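You operate a simulated robot arm through the tools that you are given. There is no shell and no other tool.

The job below is to be done with a simulated robot arm. You get a single attempt, and the scene is never put back.

JOB
Rub the tarnish off the silver tray and stand the green bottle back on it.
Fine: rest the bottle on the gold saucer; purple cloth, cleaner from the jar; put the cloth back and the lid on. Set down upright: green scent bottle. What is to be rubbed or washed off counts as gone when no trace of it is left.

The check looks at the end state, three seconds after you hand in, the way a careful person would. Anything else that was tipped, shoved, dropped, spilled or broken makes it a failure. A push-on lid holds only when it is set on centred and level and pressed home; a screw cap is set on level and turned clockwise until tight. Flat cloth is picked up by pressing the open fingertips on it (5 to 10 N) and closing them slowly along it; thin cloth reads only 2 to 8 mm in the jaws.

ROBOT AND FRAMES
A 7-joint arm with a two-finger parallel gripper, fixed in place. Base frame: the origin is at the foot of the arm, x ahead of it, y to its left, z up; the work surface is at about z = 0.76. Readings come in m, rad, newtons and seconds.
With the tool pointing down near the work surface it reaches from about 0.3 to 0.7 m from the base axis. Its first joint turns from -1.152 to 1.152 rad. Payload 1.57 kg.
The tool frame sits at the grasp point between the pads (the TCP): z along the fingers, y along the line on which they close. The tips reach 0.03 m beyond it. Largest opening 0.11 m; finger width 0.024, thickness 0.012; the body of the gripper, 0.048 by 0.112 m, starts 0.078 m behind the TCP.
Orientation is told as [roll, pitch, yaw] about the base's x, y, z axes, in that order, counted from this pose: with the fingers straight down and closing along the base's y, the tool's x points along the base's -x, its y along +y and its z along -z.

CONTROLS
- The arm moves only by the tool apply_moves. Its argument "steps" is a list of rows, each a list of 7 numbers: the finger opening in cm, from 0 to 11, then the shift along the tool's x, y, z in cm, then the turn, a rotation vector about the tool's x, y, z in degrees. In form: [[fingers, tx, ty, tz, ax, ay, az], ...]. A call has 1 to 20 rows; each row shifts and turns the commanded pose from where the row before left it, along the tool's axes as they then stand. Rows are played at 5 a second. More than 0.05 m and 0.15 rad between two rows, or a gripper value outside its range, and nothing of the call is played. A pose out of reach is approached as far as the arm can. The call stops where the force on the tool passes 40 N (or 10 N more than at its start, if that is more) or the arm is blocked; 0.2 s more then pass. The fingers move at their own pace (about 0.108 m/s each) and stop on an object; they squeeze with about 35 N. The grip force told is the motor's: it shows also when the fingers shut on nothing. Time passes only in rows, and 0.2 s behind the last, so rows that do not move let the fingers close. It gives the time, the measured TCP pose, the force on the tool (base axes), the opening and the grip force at its end, in the units of the frame above (readings bear some noise), with the torque about the TCP (base axes, N m) and any sound that the robot's microphone picked up, and new pictures: "views" is both (left out), scene, wrist or none.
- Cameras (640 x 400 px; columns grow to the right, rows downward): "scene" is fixed at [0.1568, -0.3908, 1.3933]; the picture's right is [0.82, -0.57, 0.00], its down [-0.39, -0.56, -0.73] and it looks along [0.41, 0.60, -0.68] (base axes); focal length 288 px, centre (320, 200). "wrist" rides on the gripper at [0.07, 0.016, -0.141] in the tool frame; the picture's right is [-0.23, 0.97, 0.00], its down [-0.85, -0.20, -0.48] and it looks along [-0.47, -0.11, 0.88] (tool axes); focal length 222 px, centre (320, 200). There is no depth. A picture from a camera that has moved, and an enlarged one, comes with that camera's place and axes in the base frame and with its lens.
- close_up(camera, box): a new picture of the part [left, top, right, bottom] of that camera's present view, enlarged. The clock stands still meanwhile.
- job_done(): hands the job in; it is judged then, once.

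Places have to be worked out from the pictures, the camera data and where the tool is seen. Open the gripper and draw the arm clear of the work before you hand the job in, unless the task says otherwise.

The tools are called after "Call:" by a JSON object that holds its "api" and its "payload". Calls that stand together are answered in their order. apply_moves: Moves the arm, as the interface text tells. Its arguments: {"type":"object","properties":{"steps":{"type":"array"},"views":{"type":"string","enum":["both","scene","wrist","none"]}},"required":["steps"]} The other tools are called the same way: close_up (camera, box) takes an enlarged picture of a part of a camera's view; job_done () hands the job in.

At the start:

```text
clock: 0.0
tool_pos: [0.3914, 0.1797, 1.1139]
tcp_rot: [-0.001, 0.001, 0.001]
force: [0.5, -0.7, -0.4]
ft_torque: [0.0, 0.03, -0.01]
width: 0.1099
finger_force: 0.0
```

scene: 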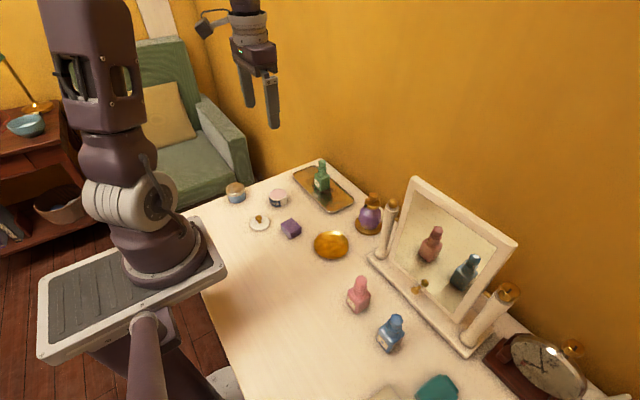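
wrist: 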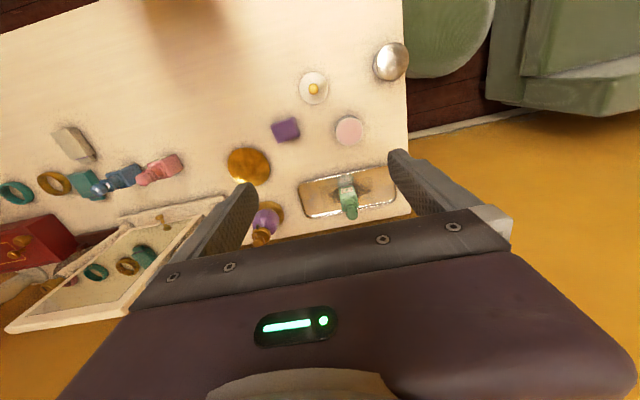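

I start by looking closer at the parts of the scene: tray with the green bottle at the far left corner, a purple folded cloth, jars nearby, and the gold saucer.

Call:
{"api": "close_up", "payload": {"camera": "scene", "box": [210, 150, 390, 262]}}

Call:
{"api": "close_up", "payload": {"camera": "wrist", "box": [210, 30, 420, 250]}}

Call:
{"api": "close_up", "payload": {"camera": "scene", "box": [320, 240, 640, 400]}}

```text
3.56 times, centred on (300, 206) of scene
camera zoom: at [0.1568, -0.3908, 1.3933], right [0.82, -0.57, 0.0], down [-0.39, -0.56, -0.73], along [0.41, 0.6, -0.68], focal length 1024 px, centre (391, 179)
```

zoom: 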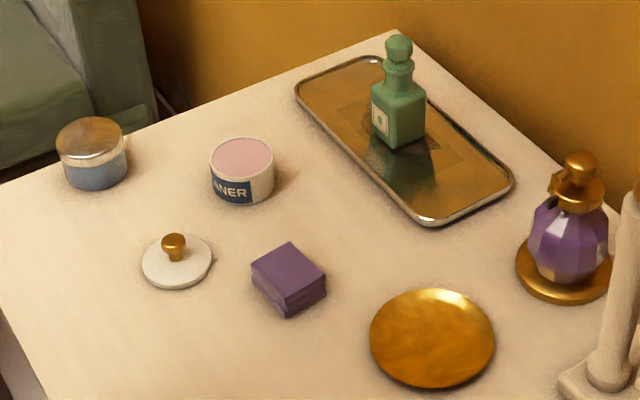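

```text
1.82 times, centred on (315, 140) of wrist
camera zoom: at [0.3222, 0.1964, 1.2553], right [0.23, 0.97, 0.0], down [0.85, -0.2, 0.48], along [0.47, -0.11, -0.88], focal length 404 px, centre (329, 309)
```

zoom: 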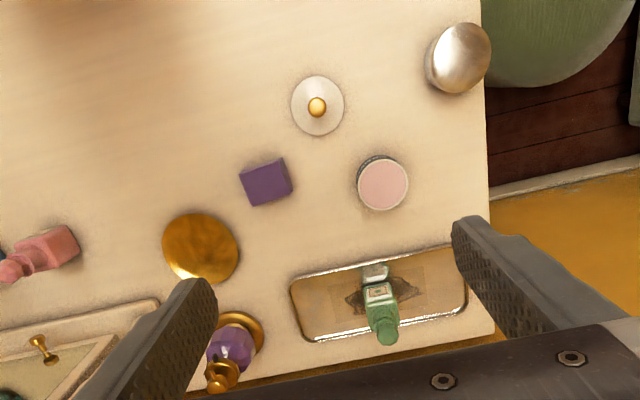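

```text
2.00 times, centred on (480, 320) of scene
camera zoom: at [0.1568, -0.3908, 1.3933], right [0.82, -0.57, 0.0], down [-0.39, -0.56, -0.73], along [0.41, 0.6, -0.68], focal length 576 px, centre (0, -40)
```

zoom: 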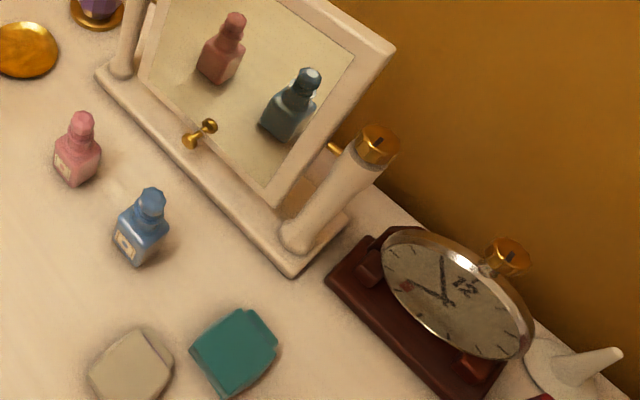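

The layout works out as follows: green bottle at about (0.58, 0.212), open cleaner jar (0.428, 0.233), its lid (0.336, 0.18), purple cloth (0.40, 0.108), gold saucer (0.46, -0.003), tray x 0.53–0.63, y 0.095–0.32. I move to above the bottle to look at it from close.

Call:
{"api": "apply_moves", "payload": {"steps": [[8, -3.1, 0.5, 2.3, 0, 0, 0], [8, -3.1, 0.5, 2.3, 0, 0, 0], [8, -3.1, 0.5, 2.3, 0, 0, 0], [8, -3.1, 0.5, 2.3, 0, 0, 0], [8, -3.1, 0.6, 2.3, 0, 0, 0], [8, -3.3, 0.6, 2.3, 0, 0, 0], [8, 0, 0, 0, 0, 0, 0]], "views": "both"}}

```text
clock: 1.6
tool_pos: [0.5779, 0.2097, 0.9761]
tcp_rot: [-0.001, 0.001, 0.001]
force: [0.2, 0.0, -0.1]
ft_torque: [-0.04, -0.01, 0.03]
width: 0.08
finger_force: 0.0
camera wrist: at [0.5096, 0.2265, 1.1164], right [0.23, 0.97, 0.0], down [0.86, -0.2, 0.48], along [0.47, -0.11, -0.88], focal length 222 px, centre (320, 200)
```

scene: 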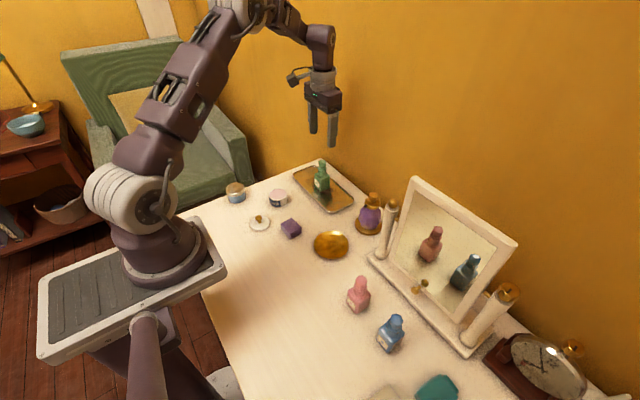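
wrist: 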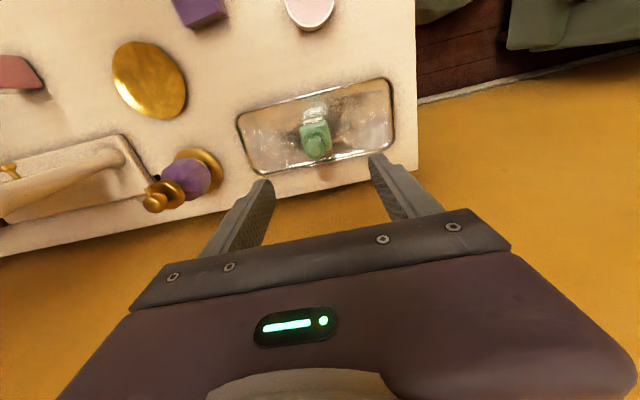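

The gripper is above the tray area; I take enlarged pictures of the bottle and tray from the wrist camera to fix the bottle's place and the tarnish.

Call:
{"api": "close_up", "payload": {"camera": "wrist", "box": [220, 60, 420, 190]}}

Call:
{"api": "close_up", "payload": {"camera": "scene", "box": [270, 100, 370, 220]}}

```text
3.08 times, centred on (320, 125) of wrist
camera zoom: at [0.5096, 0.2265, 1.1164], right [0.23, 0.97, 0.0], down [0.86, -0.2, 0.48], along [0.47, -0.11, -0.88], focal length 684 px, centre (320, 431)
```

zoom: 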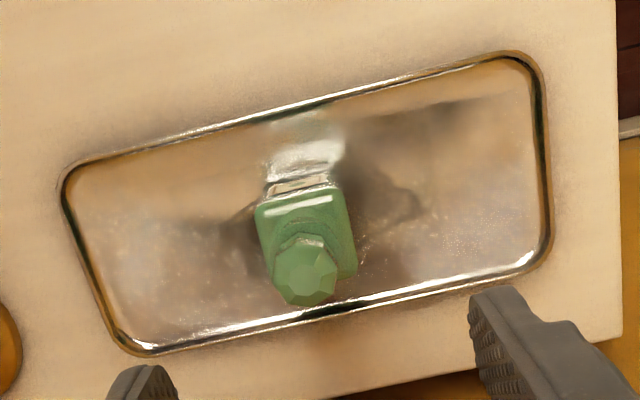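

```text
3.33 times, centred on (320, 160) of scene
camera zoom: at [0.1569, -0.3908, 1.3933], right [0.82, -0.57, 0.0], down [-0.39, -0.56, -0.73], along [0.41, 0.6, -0.68], focal length 960 px, centre (320, 333)
```

zoom: 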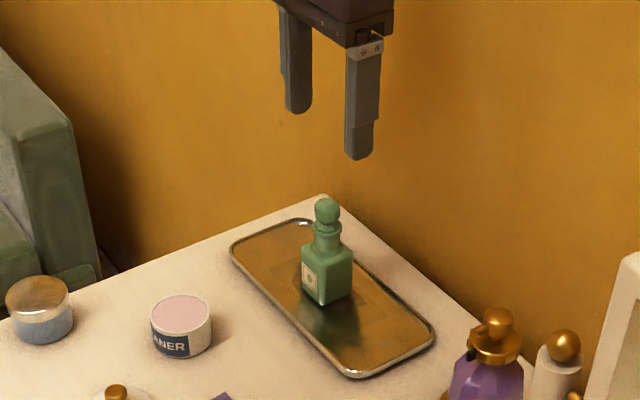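

Two-ray triangulation puts the bottle's stopper top at about (0.575, 0.205, 0.875), body 3.5 cm square, nearly aligned with the base axes. I go down around it with the fingers at body height, without closing yet.

Call:
{"api": "apply_moves", "payload": {"steps": [[8, 0.2, -0.4, 3, 0, 0, 0], [8, 0, 0, 3.5, 0, 0, 0], [8, 0, 0, 3.5, 0, 0, 0], [8, 0, 0, 3, 0, 0, 0], [8, 0, 0, 2.6, 0, 0, 0], [8, 0, 0, 0, 0, 0, 0]], "views": "both"}}

```text
clock: 3.0
tool_pos: [0.5771, 0.2061, 0.8193]
tcp_rot: [0.0, -0.001, 0.0]
force: [-0.2, -0.7, 0.2]
ft_torque: [0.01, 0.0, 0.01]
width: 0.08
finger_force: 0.0
camera wrist: at [0.5079, 0.223, 0.9609], right [0.23, 0.97, 0.0], down [0.85, -0.2, 0.48], along [0.47, -0.11, -0.88], focal length 222 px, centre (320, 200)
```

scene: 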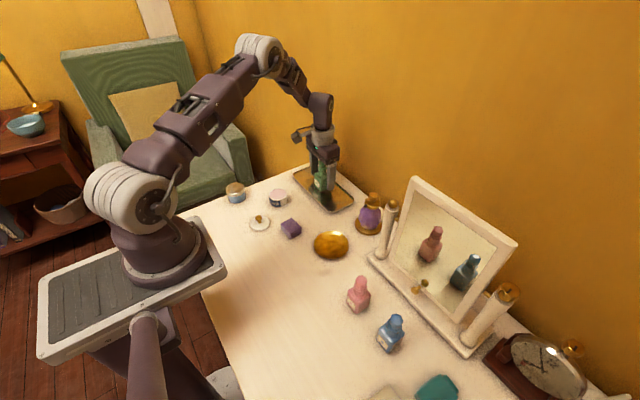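
wrist: 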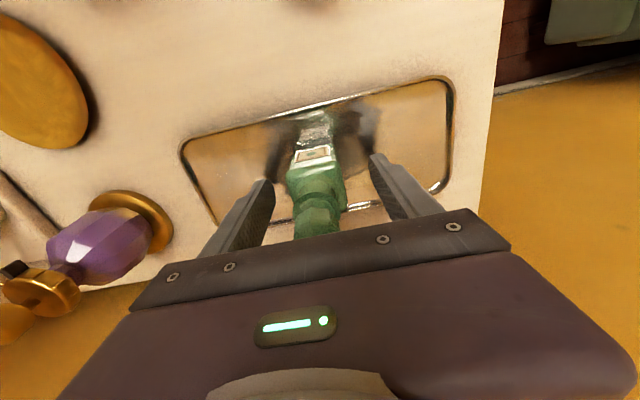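

The bottle sits between the fingers, roughly centred. I close the fingers gradually on its body.

Call:
{"api": "apply_moves", "payload": {"steps": [[6, 0, 0, 0, 0, 0, 0], [5, 0, 0, 0, 0, 0, 0], [4.2, 0, 0, 0, 0, 0, 0], [3.6, 0, 0, 0, 0, 0, 0], [3.0, 0, 0, 0, 0, 0, 0], [2.5, 0, 0, 0, 0, 0, 0], [2.5, 0, 0, 0, 0, 0, 0]], "views": "both"}}

Call:
{"api": "close_up", "payload": {"camera": "wrist", "box": [200, 80, 440, 260]}}

```text
clock: 4.6
tool_pos: [0.5774, 0.206, 0.8191]
tcp_rot: [0.0, 0.001, 0.001]
force: [0.1, 0.3, -0.8]
ft_torque: [-0.01, 0.0, 0.01]
width: 0.0394
finger_force: 35.2
camera wrist: at [0.5079, 0.223, 0.9612], right [0.23, 0.97, 0.0], down [0.85, -0.2, 0.48], along [0.47, -0.11, -0.88], focal length 222 px, centre (320, 200)
```

scene: 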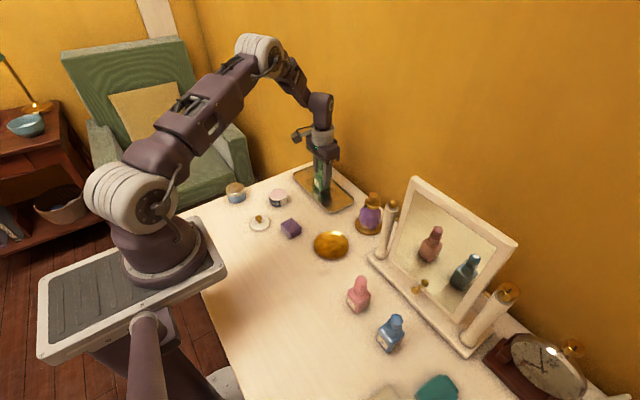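
wrist: 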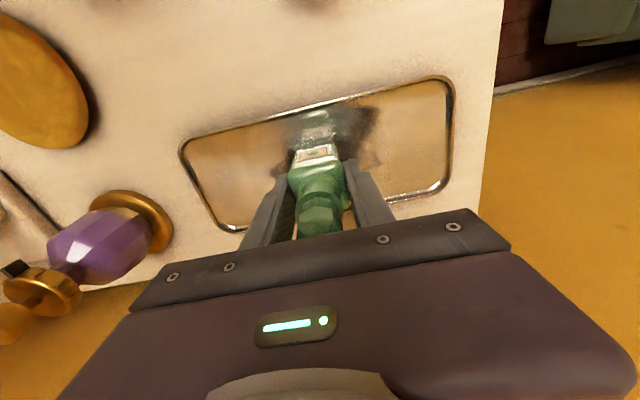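

```text
2.22 times, centred on (320, 170) of wrist
camera zoom: at [0.5079, 0.223, 0.9612], right [0.23, 0.97, 0.0], down [0.85, -0.2, 0.48], along [0.47, -0.11, -0.88], focal length 494 px, centre (320, 267)
```

zoom: 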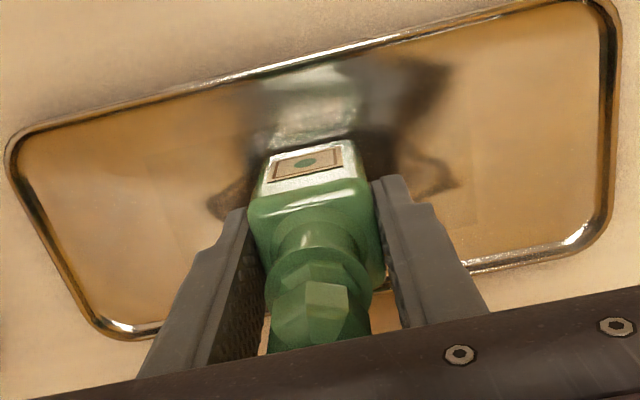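

The bottle is held (width 39 mm, 35 N). I lift it straight up 15 cm and look at the tray beneath.

Call:
{"api": "apply_moves", "payload": {"steps": [[2.5, 0, 0, -1, 0, 0, 0], [2.5, 0, 0, -2, 0, 0, 0], [2.5, 0, 0, -3, 0, 0, 0], [2.5, 0, 0, -3, 0, 0, 0], [2.5, 0, 0, -3, 0, 0, 0], [2.5, 0, 0, -3, 0, 0, 0], [2.5, 0, 0, 0, 0, 0, 0]], "views": "both"}}

Call:
{"api": "close_up", "payload": {"camera": "scene", "box": [270, 120, 370, 220]}}

```text
clock: 6.2
tool_pos: [0.5783, 0.2071, 0.9707]
tcp_rot: [0.0, 0.0, -0.001]
force: [0.5, -0.1, -2.7]
ft_torque: [0.03, 0.01, -0.03]
width: 0.0397
finger_force: 35.1
camera wrist: at [0.5091, 0.2248, 1.1117], right [0.23, 0.97, 0.0], down [0.85, -0.2, 0.48], along [0.47, -0.11, -0.88], focal length 222 px, centre (320, 200)
```

scene: 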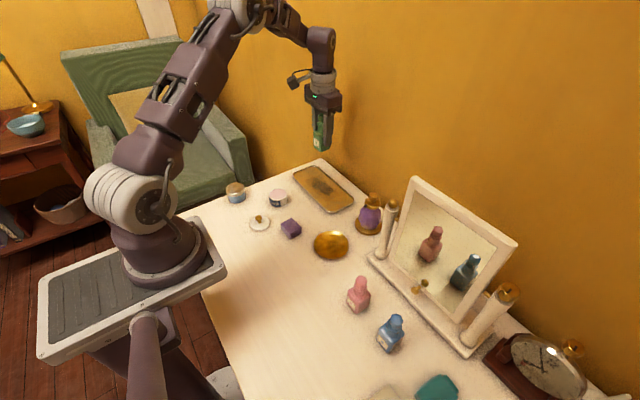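
wrist: 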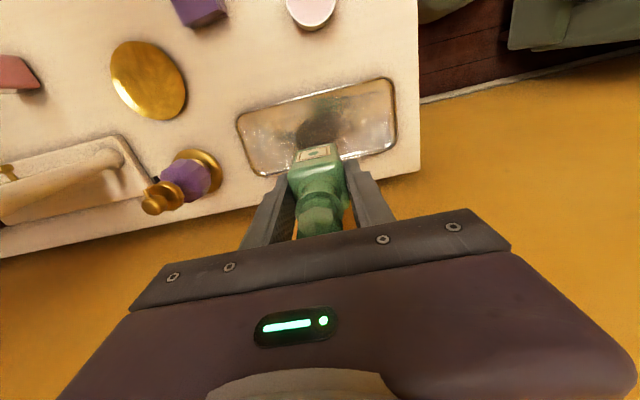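

```text
4.00 times, centred on (320, 170) of scene
camera zoom: at [0.1569, -0.3908, 1.3933], right [0.82, -0.57, 0.0], down [-0.39, -0.56, -0.73], along [0.41, 0.6, -0.68], focal length 1152 px, centre (320, 320)
```

zoom: 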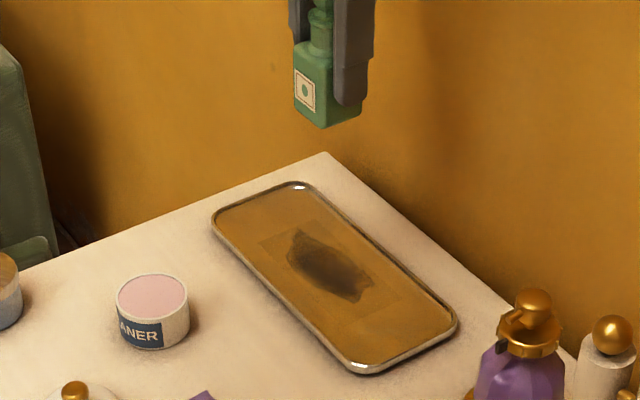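

The tray is bare now: a dark blob of tarnish in its middle. The bottle hangs upright in the grip; I carry it over the gold saucer at about (0.46, -0.003).

Call:
{"api": "apply_moves", "payload": {"steps": [[2.5, 1.5, -2.5, 0, 0, 0, 0], [2.5, 2.1, -3.7, 0, 0, 0, 0], [2.5, 2.1, -3.7, 0, 0, 0, 0], [2.5, 2.1, -3.7, 0, 0, 0, 0], [2.5, 2.1, -3.7, 0, 0, 0, 0], [2.5, 1.9, -3.7, 0, 0, 0, 0], [2.5, 0, 0, 3, 0, 0, 0], [2.5, 0, 0, 3, 0, 0, 0], [2.5, 0, 0, 3, 0, 0, 0], [2.5, 0, 0, 2, 0, 0, 0], [2.5, 0, 0, 0, 0, 0, 0]], "views": "both"}}

Call:
{"api": "close_up", "payload": {"camera": "scene", "box": [280, 170, 400, 270]}}

Call:
{"api": "close_up", "payload": {"camera": "wrist", "box": [200, 60, 440, 260]}}

```text
clock: 8.6
tool_pos: [0.4581, -0.0049, 0.8581]
tcp_rot: [-0.001, 0.001, 0.0]
force: [-0.3, -0.3, -3.0]
ft_torque: [0.02, -0.05, 0.03]
width: 0.0399
finger_force: 35.2
camera wrist: at [0.3904, 0.013, 1.0001], right [0.23, 0.97, 0.0], down [0.85, -0.2, 0.48], along [0.47, -0.11, -0.88], focal length 222 px, centre (320, 200)
```

scene: 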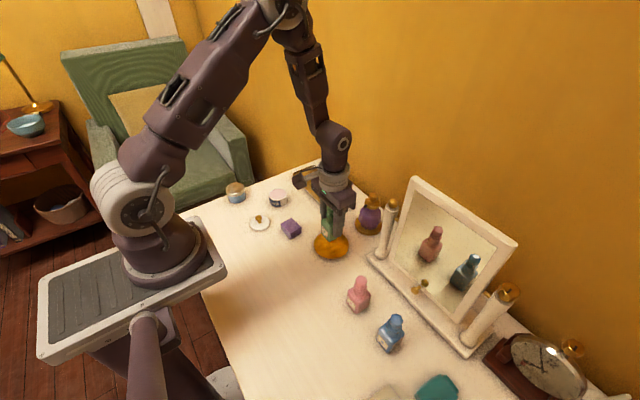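
wrist: 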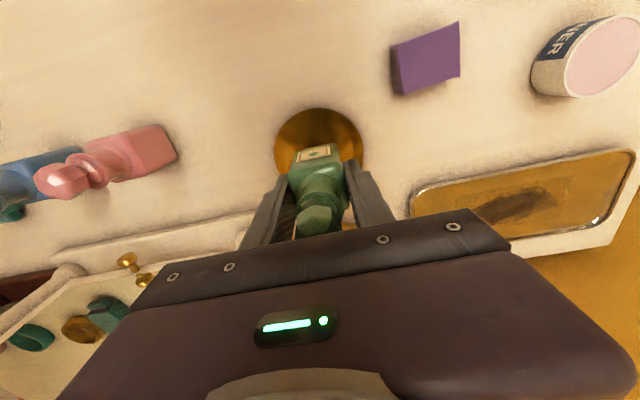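

```text
4.00 times, centred on (340, 220) of scene
camera zoom: at [0.1569, -0.3908, 1.3933], right [0.82, -0.57, 0.0], down [-0.39, -0.56, -0.73], along [0.41, 0.6, -0.68], focal length 1152 px, centre (240, 120)
```

zoom: 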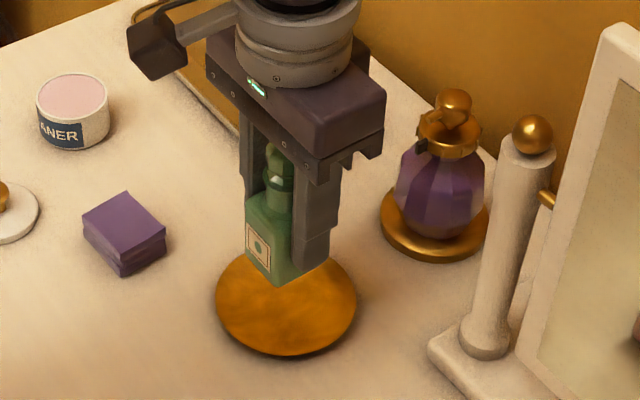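

```text
2.00 times, centred on (320, 160) of wrist
camera zoom: at [0.3904, 0.013, 1.0001], right [0.23, 0.97, 0.0], down [0.85, -0.2, 0.48], along [0.47, -0.11, -0.88], focal length 444 px, centre (320, 280)
```

zoom: 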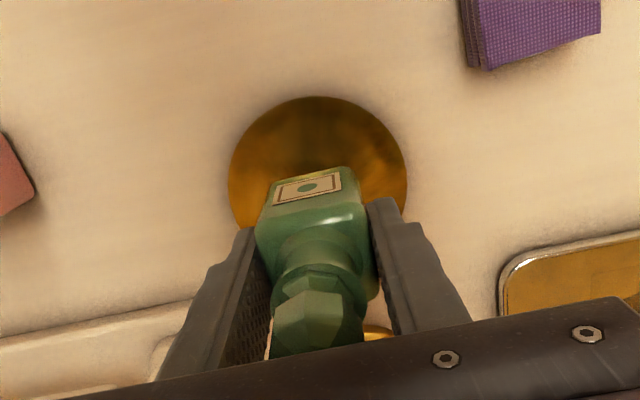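

The bottle is right above the saucer centre (0.459, -0.006). I lower to a few millimetres above contact, then by small steps.

Call:
{"api": "apply_moves", "payload": {"steps": [[2.5, 0, 0, 1.5, 0, 0, 0], [2.5, 0, 0, 1.0, 0, 0, 0], [2.5, 0, 0, 0.5, 0, 0, 0], [2.5, 0, 0, 0, 0, 0, 0]], "views": "scene"}}

Call:
{"api": "close_up", "payload": {"camera": "scene", "box": [300, 200, 370, 270]}}

```text
clock: 9.6
tool_pos: [0.4588, -0.0023, 0.8291]
tcp_rot: [0.001, -0.001, -0.001]
force: [0.0, -0.6, -2.1]
ft_torque: [-0.02, 0.01, -0.04]
width: 0.0393
finger_force: 35.0
```

scene: 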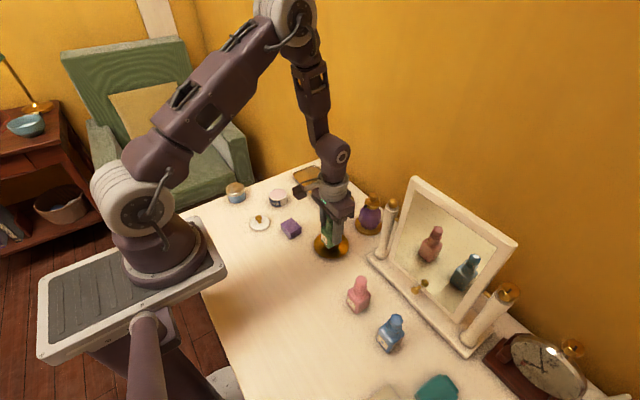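

```text
5.71 times, centred on (335, 235) of scene
camera zoom: at [0.1569, -0.3908, 1.3933], right [0.82, -0.57, 0.0], down [-0.39, -0.56, -0.73], along [0.41, 0.6, -0.68], focal length 1646 px, centre (234, 0)
```

zoom: 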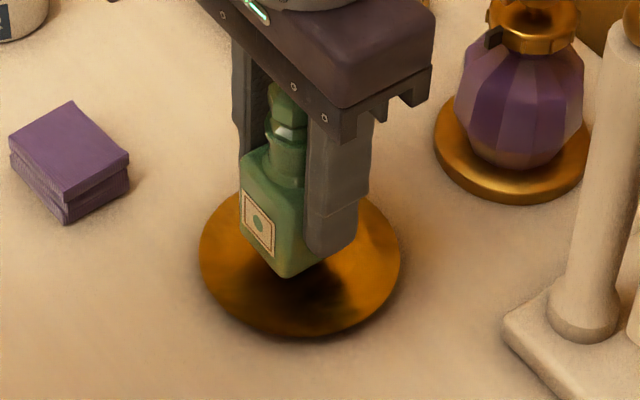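

The bottle's base is close above the saucer, no contact yet. I keep lowering by 2 mm steps and watch the force.

Call:
{"api": "apply_moves", "payload": {"steps": [[2.5, 0, 0, 0.2, 0, 0, 0], [2.5, 0, 0, 0.2, 0, 0, 0], [2.5, 0, 0, 0.2, 0, 0, 0]], "views": "none"}}

```text
clock: 10.4
tool_pos: [0.46, -0.0037, 0.8232]
tcp_rot: [0.0, 0.0, -0.001]
force: [-0.2, 0.0, -4.1]
ft_torque: [-0.02, -0.03, -0.02]
width: 0.0398
finger_force: 34.9
```

Still only the bottle's weight on the sensor. I lower another few millimetres.

Call:
{"api": "apply_moves", "payload": {"steps": [[2.5, 0, 0, 0.15, 0, 0, 0], [2.5, 0, 0, 0.15, 0, 0, 0]], "views": "none"}}

```text
clock: 11.0
tool_pos: [0.4591, -0.0026, 0.8206]
tcp_rot: [0.002, 0.0, -0.001]
force: [-0.4, -0.6, -2.6]
ft_torque: [-0.02, 0.01, -0.01]
width: 0.0396
finger_force: 34.7
```

Call:
{"api": "apply_moves", "payload": {"steps": [[2.5, 0, 0, 0.15, 0, 0, 0], [2.5, 0, 0, 0.1, 0, 0, 0]], "views": "scene"}}

Call:
{"api": "close_up", "payload": {"camera": "scene", "box": [300, 200, 370, 270]}}

```text
clock: 11.6
tool_pos: [0.4592, -0.0022, 0.8184]
tcp_rot: [0.002, 0.0, 0.001]
force: [0.2, 0.0, -3.0]
ft_torque: [-0.03, 0.03, 0.01]
width: 0.0393
finger_force: 35.0
```

scene: 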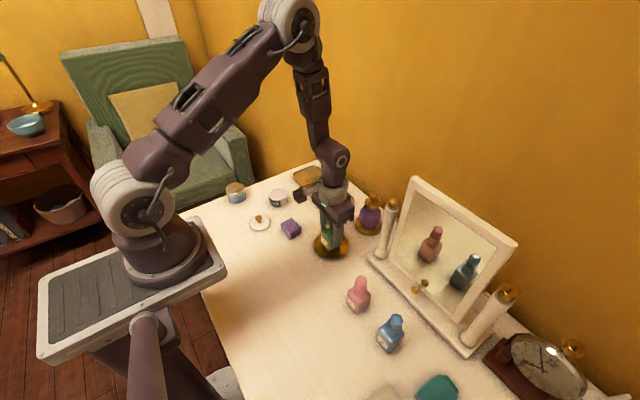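

```text
5.71 times, centred on (335, 235) of scene
camera zoom: at [0.1569, -0.3908, 1.3933], right [0.82, -0.57, 0.0], down [-0.39, -0.56, -0.73], along [0.41, 0.6, -0.68], focal length 1646 px, centre (234, 0)
```

zoom: 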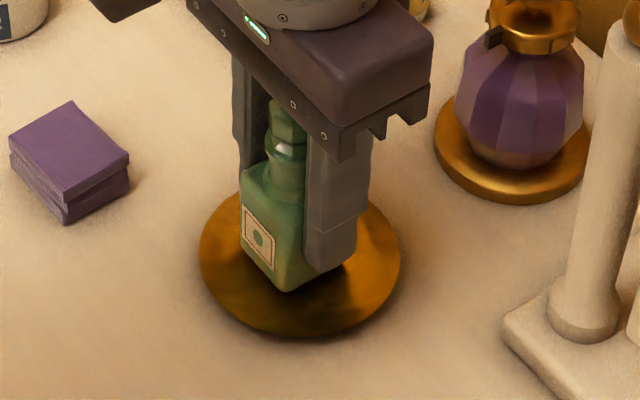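

No contact yet by force; the gap in the picture is very small. I go on by 1 mm steps.

Call:
{"api": "apply_moves", "payload": {"steps": [[2.5, 0, 0, 0.1, 0, 0, 0], [2.5, 0, 0, 0.1, 0, 0, 0]], "views": "none"}}

```text
clock: 12.2
tool_pos: [0.4581, -0.0025, 0.816]
tcp_rot: [-0.001, -0.001, -0.002]
force: [0.2, 0.4, 1.4]
ft_torque: [0.0, -0.03, -0.01]
width: 0.0397
finger_force: 35.3
```

The force changed from -3 to +1.4 N, so the bottle rests on the saucer. I open the fingers slowly and raise.

Call:
{"api": "apply_moves", "payload": {"steps": [[4.2, 0, 0, 0, 0, 0, 0], [5, 0, 0, 0, 0, 0, 0], [6, 0, 0, 0, 0, 0, 0], [7, 0, 0, 0, 0, 0, 0], [8, 0, 0, 0, 0, 0, 0], [8, 0, 0, -2, 0, 0, 0], [8, 0, 0, -3, 0, 0, 0], [8, 0, 0, -4, 0, 0, 0], [8, 0, 0, -4, 0, 0, 0]], "views": "both"}}

Call:
{"api": "close_up", "payload": {"camera": "scene", "box": [270, 190, 370, 270]}}

```text
clock: 14.2
tool_pos: [0.4601, -0.0035, 0.9483]
tcp_rot: [0.001, -0.001, 0.0]
force: [0.2, 0.5, 0.0]
ft_torque: [0.03, -0.04, -0.02]
width: 0.0799
finger_force: 0.1
camera wrist: at [0.3916, 0.0132, 1.0897], right [0.23, 0.97, 0.0], down [0.86, -0.2, 0.48], along [0.47, -0.11, -0.88], focal length 222 px, centre (320, 200)
```

scene: 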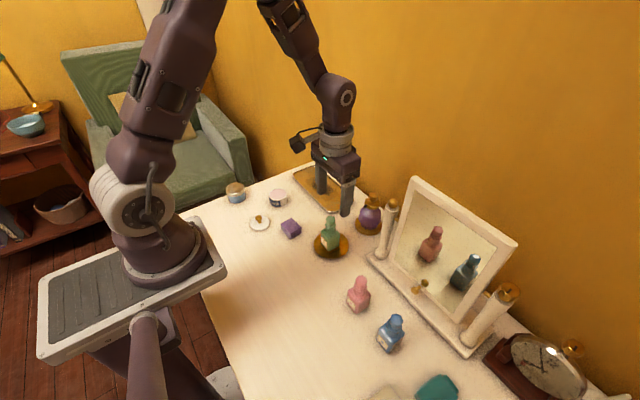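
wrist: 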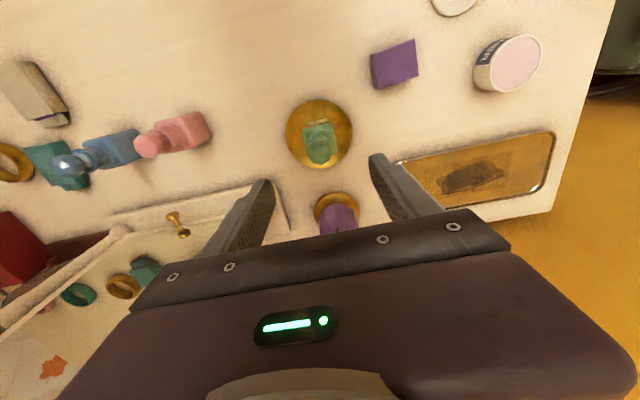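

```text
5.00 times, centred on (320, 230) of scene
camera zoom: at [0.1568, -0.3908, 1.3933], right [0.82, -0.57, 0.0], down [-0.39, -0.56, -0.73], along [0.41, 0.6, -0.68], focal length 1440 px, centre (320, 50)
```

zoom: 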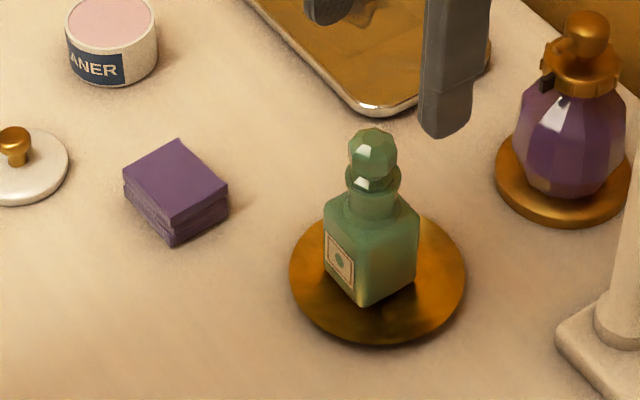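

The bottle stands upright on the saucer. The folded purple cloth measures about 4.0 (x) by 4.5 (y) by 2.1 cm at (0.399, 0.106), turned about 7° counter-clockwise; I move above it and align the fingers.

Call:
{"api": "apply_moves", "payload": {"steps": [[7.5, 2.0, 3.6, 0, 0, 0, 0], [7.5, 2.0, 3.6, 0, 0, 0, 0], [7.5, 2.1, 3.7, 1, 0, 0, 0], [7.5, 0, 0, 3, 0, 0, -7], [7.5, 0, 0, 2.5, 0, 0, 0], [7.5, 0, 0, 0, 0, 0, 0]], "views": "both"}}

Call:
{"api": "close_up", "payload": {"camera": "wrist", "box": [220, 60, 420, 220]}}

Call:
{"api": "close_up", "payload": {"camera": "scene", "box": [240, 160, 340, 250]}}

```text
clock: 15.6
tool_pos: [0.3992, 0.1043, 0.8803]
tcp_rot: [0.0, 0.001, 0.122]
force: [-0.5, 0.5, -0.8]
ft_torque: [-0.01, -0.02, -0.02]
width: 0.0751
finger_force: 0.0
camera wrist: at [0.3285, 0.1133, 1.0214], right [0.11, 0.99, 0.0], down [0.87, -0.09, 0.48], along [0.48, -0.05, -0.88], focal length 222 px, centre (320, 200)
```

scene: 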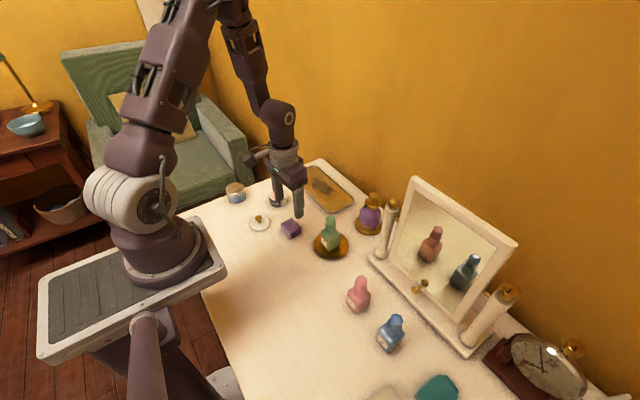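
wrist: 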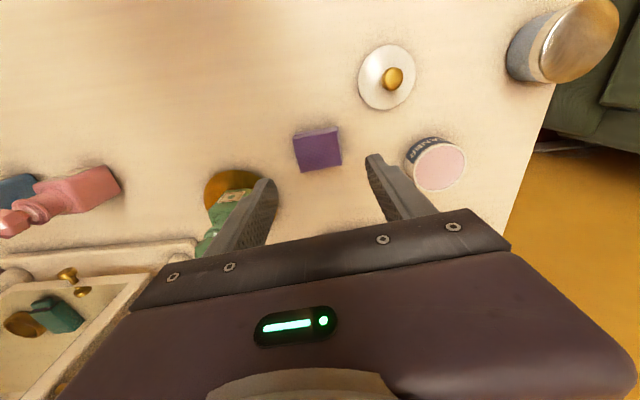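

```text
2.50 times, centred on (320, 140) of wrist
camera zoom: at [0.3285, 0.1133, 1.0214], right [0.11, 0.99, 0.0], down [0.87, -0.09, 0.48], along [0.48, -0.05, -0.88], focal length 555 px, centre (320, 350)
```

zoom: 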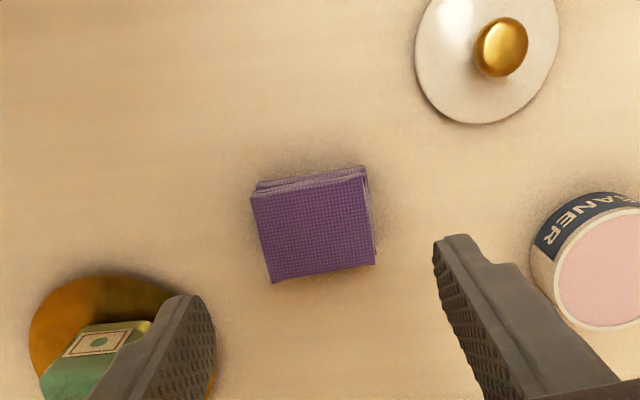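

```text
4.44 times, centred on (290, 205) of scene
camera zoom: at [0.1568, -0.3908, 1.3933], right [0.82, -0.57, 0.0], down [-0.39, -0.56, -0.73], along [0.41, 0.6, -0.68], focal length 1280 px, centre (453, 178)
```

zoom: 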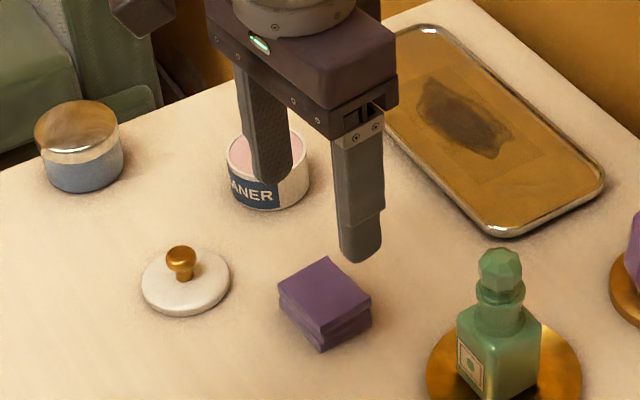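

The cloth is centred at about (0.3996, 0.1047), right under the tool. I lower so that the tips come about 8 mm above the table, leaving a lower part of the pad free for rubbing.

Call:
{"api": "apply_moves", "payload": {"steps": [[7.5, 0, 0, 3, 0, 0, 0], [7.5, 0, 0, 3, 0, 0, 0], [7.5, 0, 0, 1.5, 0, 0, 0], [7.5, 0, 0, 0.7, 0, 0, 0], [7.5, 0, 0, 0, 0, 0, 0]], "views": "both"}}

Call:
{"api": "close_up", "payload": {"camera": "scene", "box": [250, 190, 330, 250]}}

Call:
{"api": "close_up", "payload": {"camera": "wrist", "box": [220, 100, 420, 240]}}

```text
clock: 16.8
tool_pos: [0.398, 0.1077, 0.7995]
tcp_rot: [0.0, -0.003, 0.122]
force: [0.5, -0.5, 0.1]
ft_torque: [0.0, -0.03, -0.03]
width: 0.075
finger_force: 0.1
camera wrist: at [0.3279, 0.1149, 0.9409], right [0.11, 0.99, 0.0], down [0.87, -0.09, 0.48], along [0.48, -0.05, -0.88], focal length 222 px, centre (320, 200)
```

scene: 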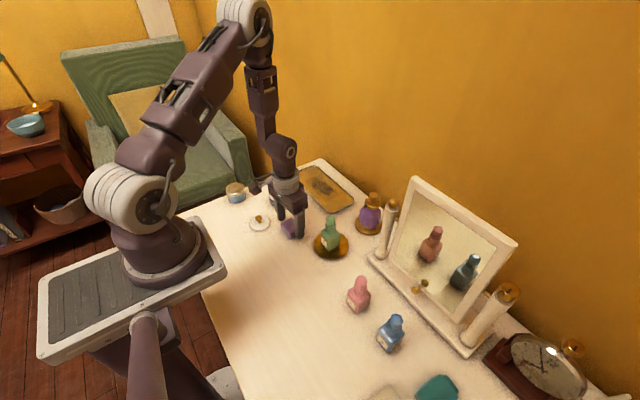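
wrist: 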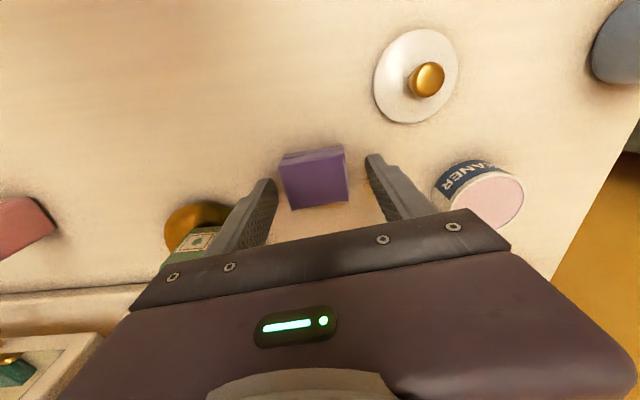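

```text
6.67 times, centred on (290, 220) of scene
camera zoom: at [0.1568, -0.3908, 1.3933], right [0.82, -0.57, 0.0], down [-0.39, -0.56, -0.73], along [0.41, 0.6, -0.68], focal length 1920 px, centre (520, 67)
```

zoom: 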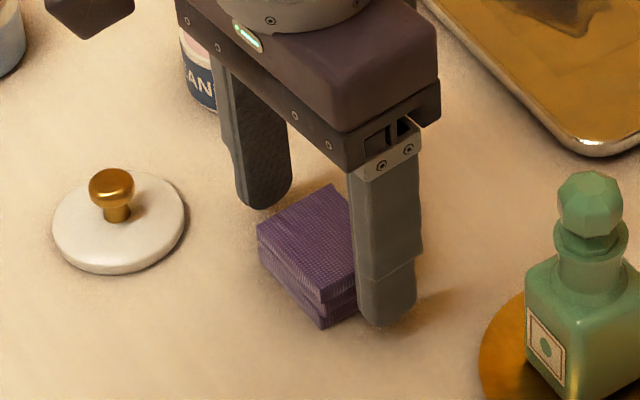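

```text
2.86 times, centred on (320, 170) of wrist
camera zoom: at [0.3279, 0.1149, 0.9409], right [0.11, 0.99, 0.0], down [0.87, -0.09, 0.48], along [0.48, -0.05, -0.88], focal length 635 px, centre (320, 286)
```

zoom: 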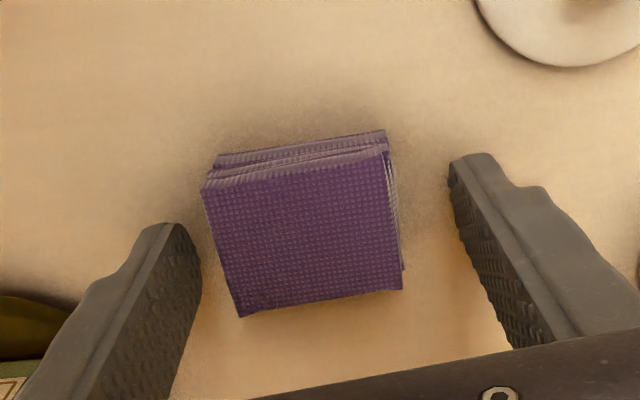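

The fingers straddle the pad; it lies slightly toward -y, so I shift 3 mm and close slowly.

Call:
{"api": "apply_moves", "payload": {"steps": [[7, 0, -0.3, 0, 0, 0, 0], [6, 0, 0, 0, 0, 0, 0], [5.2, 0, 0, 0, 0, 0, 0], [4.8, 0, 0, 0, 0, 0, 0], [4.4, 0, 0, 0, 0, 0, 0], [4.0, 0, 0, 0, 0, 0, 0], [3.6, 0, 0, 0, 0, 0, 0], [3.6, 0, 0, 0, 0, 0, 0]], "views": "both"}}

Call:
{"api": "close_up", "payload": {"camera": "scene", "box": [250, 190, 330, 250]}}

Call:
{"api": "close_up", "payload": {"camera": "wrist", "box": [220, 100, 420, 240]}}

```text
clock: 18.6
tool_pos: [0.3982, 0.1042, 0.7979]
tcp_rot: [-0.001, 0.0, 0.123]
force: [0.5, 0.4, 0.0]
ft_torque: [0.02, 0.03, -0.02]
width: 0.0512
finger_force: 34.8
camera wrist: at [0.3276, 0.1115, 0.9407], right [0.11, 0.99, 0.0], down [0.87, -0.09, 0.48], along [0.48, -0.05, -0.88], focal length 222 px, centre (320, 200)
```

scene: 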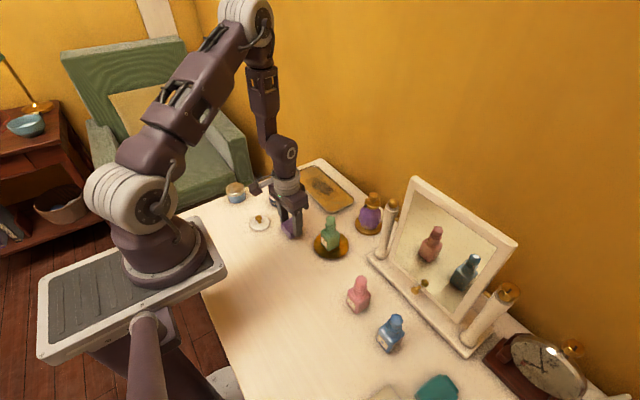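
wrist: 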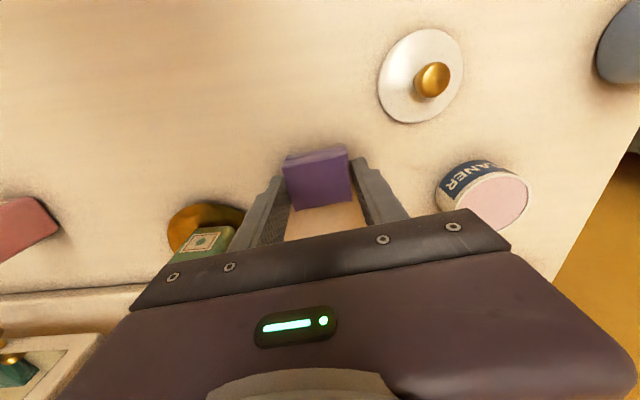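

```text
6.67 times, centred on (290, 220) of scene
camera zoom: at [0.1568, -0.3908, 1.3933], right [0.82, -0.57, 0.0], down [-0.39, -0.56, -0.73], along [0.41, 0.6, -0.68], focal length 1920 px, centre (520, 67)
```

zoom: 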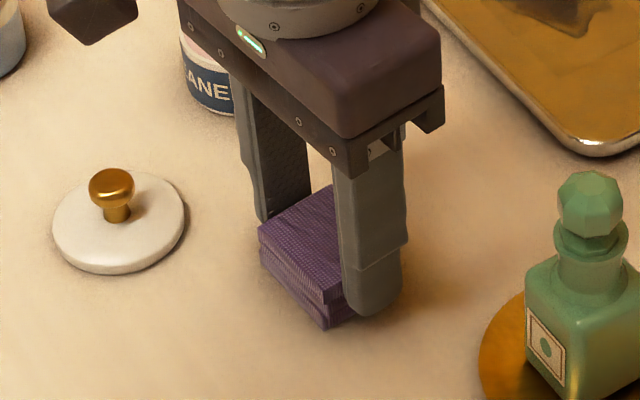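

```text
2.86 times, centred on (320, 170) of wrist
camera zoom: at [0.3276, 0.1115, 0.9407], right [0.11, 0.99, 0.0], down [0.87, -0.09, 0.48], along [0.48, -0.05, -0.88], focal length 635 px, centre (320, 286)
```

zoom: 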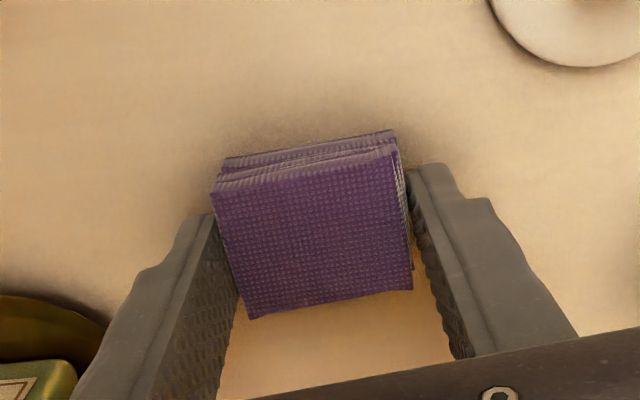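

The pad is held at 51 mm width with full grip force. I lift it, turn back to zero yaw, and carry it over the open cleaner jar at about (0.428, 0.232).

Call:
{"api": "apply_moves", "payload": {"steps": [[3.6, 0, 0, -1, 0, 0, 0], [3.6, 0, 0, -3, 0, 0, 0], [3.6, 0, 0, -3, 0, 0, 0], [3.6, 0, 0, -3, 0, 0, 0], [3.6, 0, 0, 0, 0, 0, 7], [3.6, -0.8, 3.2, 0, 0, 0, 0], [3.6, -0.8, 3.2, 0, 0, 0, 0], [3.6, -0.7, 3.2, 0, 0, 0, 0], [3.6, -0.7, 3.2, 0, 0, 0, 0], [3.6, 0, 0, 0, 0, 0, 0]], "views": "both"}}

Call:
{"api": "close_up", "payload": {"camera": "scene", "box": [230, 130, 330, 220]}}

Call:
{"api": "close_up", "payload": {"camera": "wrist", "box": [220, 80, 420, 240]}}

```text
clock: 20.8
tool_pos: [0.4278, 0.2317, 0.8999]
tcp_rot: [0.0, 0.0, -0.003]
force: [0.1, 0.1, -0.8]
ft_torque: [0.03, 0.0, 0.02]
width: 0.0509
finger_force: 35.1
camera wrist: at [0.3589, 0.2491, 1.0408], right [0.23, 0.97, 0.0], down [0.85, -0.2, 0.48], along [0.47, -0.11, -0.88], focal length 222 px, centre (320, 200)
```

scene: 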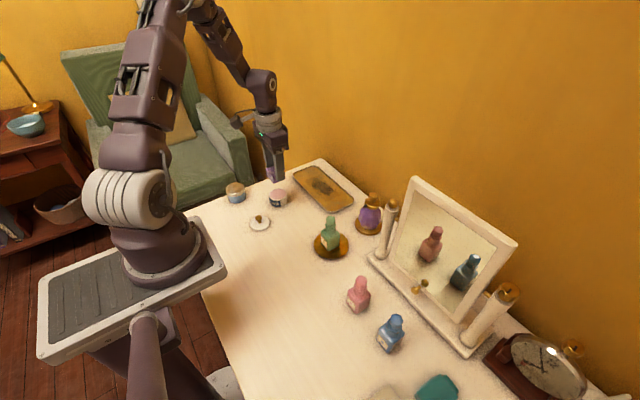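
wrist: 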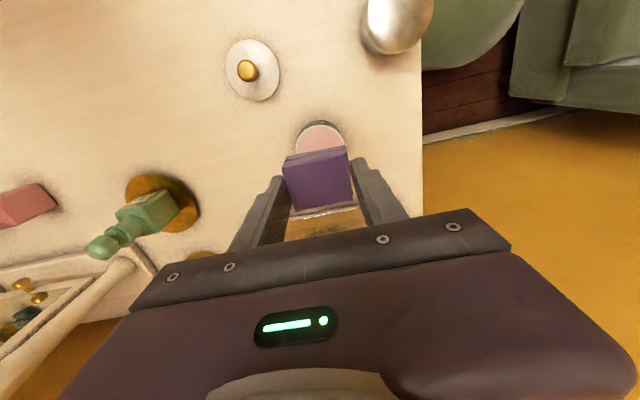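

```text
4.44 times, centred on (280, 175) of scene
camera zoom: at [0.1569, -0.3908, 1.3933], right [0.82, -0.57, 0.0], down [-0.39, -0.56, -0.73], along [0.41, 0.6, -0.68], focal length 1280 px, centre (498, 311)
```

zoom: 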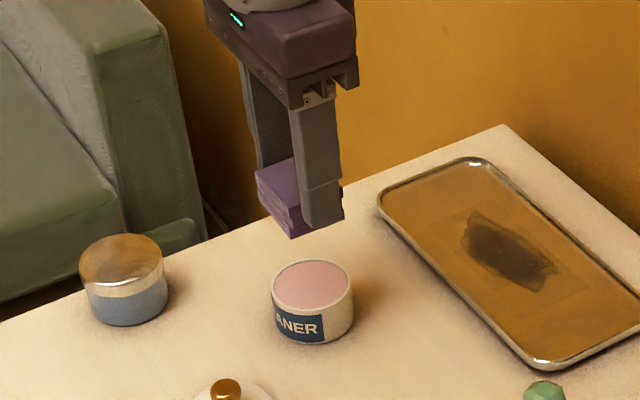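

```text
2.50 times, centred on (320, 160) of wrist
camera zoom: at [0.3589, 0.2491, 1.0408], right [0.23, 0.97, 0.0], down [0.85, -0.2, 0.48], along [0.47, -0.11, -0.88], focal length 555 px, centre (320, 300)
```

zoom: 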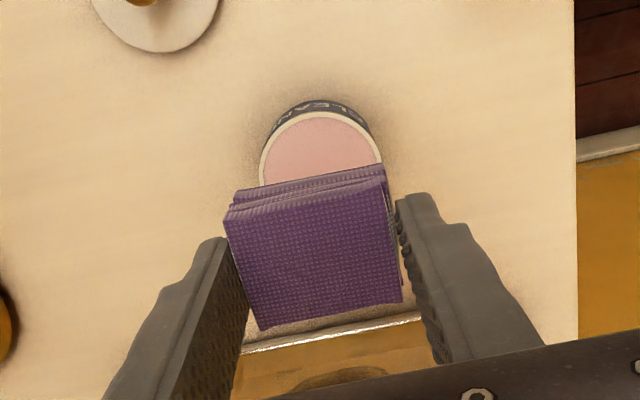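

The pad hangs right above the jar, whose pink cleaner is nearly flush with its rim (top z about 0.793). I lower to about 1.5 cm above it, then check.

Call:
{"api": "apply_moves", "payload": {"steps": [[3.6, 0, 0, 2.5, 0, 0, 0], [3.6, 0, 0, 2, 0, 0, 0], [3.6, 0, 0, 1, 0, 0, 0], [3.6, 0, 0, 0, 0, 0, 0]], "views": "both"}}

Call:
{"api": "close_up", "payload": {"camera": "scene", "box": [240, 160, 320, 220]}}

Call:
{"api": "close_up", "payload": {"camera": "wrist", "box": [220, 80, 420, 240]}}

```text
clock: 21.8
tool_pos: [0.4283, 0.231, 0.8446]
tcp_rot: [0.001, 0.0, -0.002]
force: [0.6, -0.1, -0.1]
ft_torque: [-0.03, 0.0, -0.03]
width: 0.0505
finger_force: 35.2
camera wrist: at [0.3594, 0.2475, 0.9855], right [0.23, 0.97, 0.0], down [0.85, -0.2, 0.48], along [0.47, -0.11, -0.88], focal length 222 px, centre (320, 200)
```

scene: 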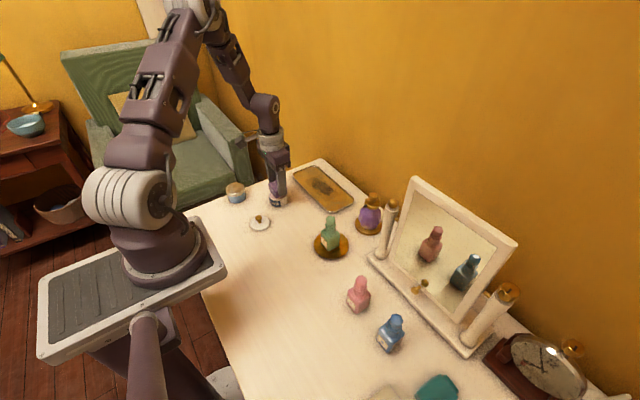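
wrist: 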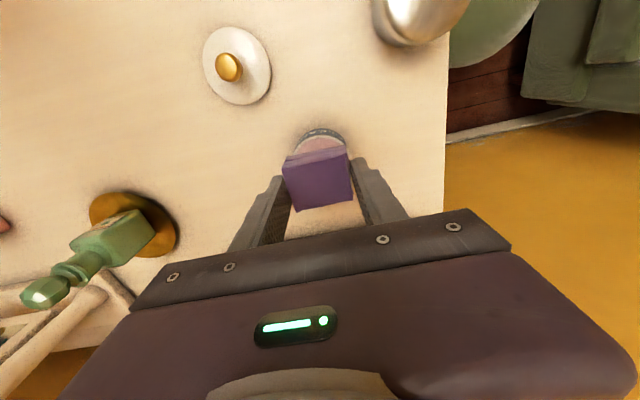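

```text
6.67 times, centred on (280, 190) of scene
camera zoom: at [0.1569, -0.3908, 1.3933], right [0.82, -0.57, 0.0], down [-0.39, -0.56, -0.73], along [0.41, 0.6, -0.68], focal length 1920 px, centre (587, 267)
```

zoom: 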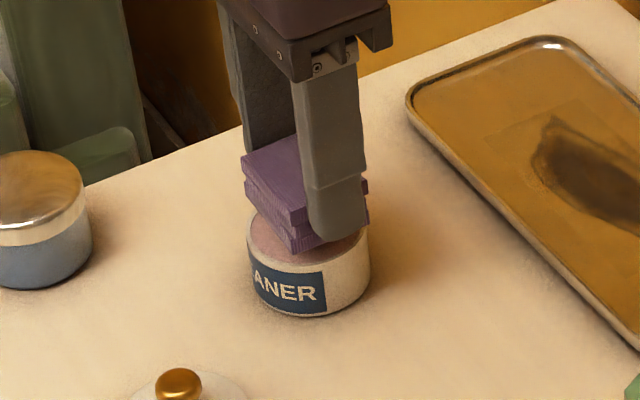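

```text
2.50 times, centred on (320, 160) of wrist
camera zoom: at [0.3594, 0.2475, 0.9855], right [0.23, 0.97, 0.0], down [0.85, -0.2, 0.48], along [0.47, -0.11, -0.88], focal length 555 px, centre (320, 300)
```

zoom: 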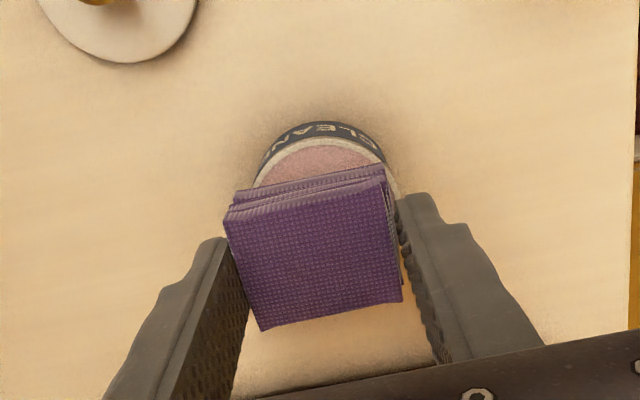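

The pad's underside is about 1 cm above the cleaner and centred on the jar. I lower further by small steps watching the force.

Call:
{"api": "apply_moves", "payload": {"steps": [[3.6, 0, 0, 0.4, 0, 0, 0], [3.6, 0, 0, 0.3, 0, 0, 0], [3.6, 0, 0, 0.2, 0, 0, 0]], "views": "none"}}

```text
clock: 22.6
tool_pos: [0.4279, 0.2322, 0.8356]
tcp_rot: [0.001, 0.0, -0.001]
force: [-0.1, 1.0, 0.2]
ft_torque: [0.02, -0.01, -0.01]
width: 0.051
finger_force: 35.0
```

Call:
{"api": "apply_moves", "payload": {"steps": [[3.6, 0, 0, 0.2, 0, 0, 0], [3.6, 0, 0, 0.15, 0, 0, 0]], "views": "scene"}}

Call:
{"api": "close_up", "payload": {"camera": "scene", "box": [240, 160, 320, 220]}}

```text
clock: 23.2
tool_pos: [0.4293, 0.2328, 0.833]
tcp_rot: [0.0, -0.001, 0.001]
force: [-2.6, -1.6, 20.9]
ft_torque: [-0.11, 0.2, -0.02]
width: 0.0505
finger_force: 34.6
```

scene: 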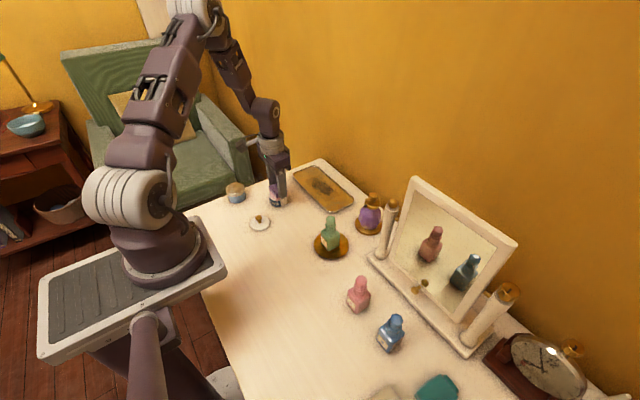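

```text
6.67 times, centred on (280, 190) of scene
camera zoom: at [0.1565, -0.391, 1.3933], right [0.82, -0.57, 0.0], down [-0.39, -0.56, -0.73], along [0.41, 0.6, -0.68], focal length 1920 px, centre (587, 267)
```

zoom: 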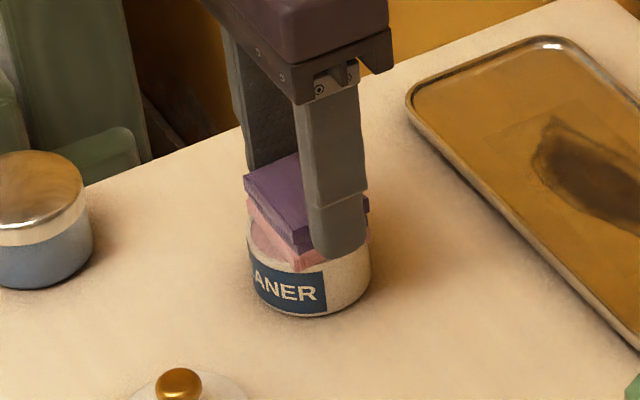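

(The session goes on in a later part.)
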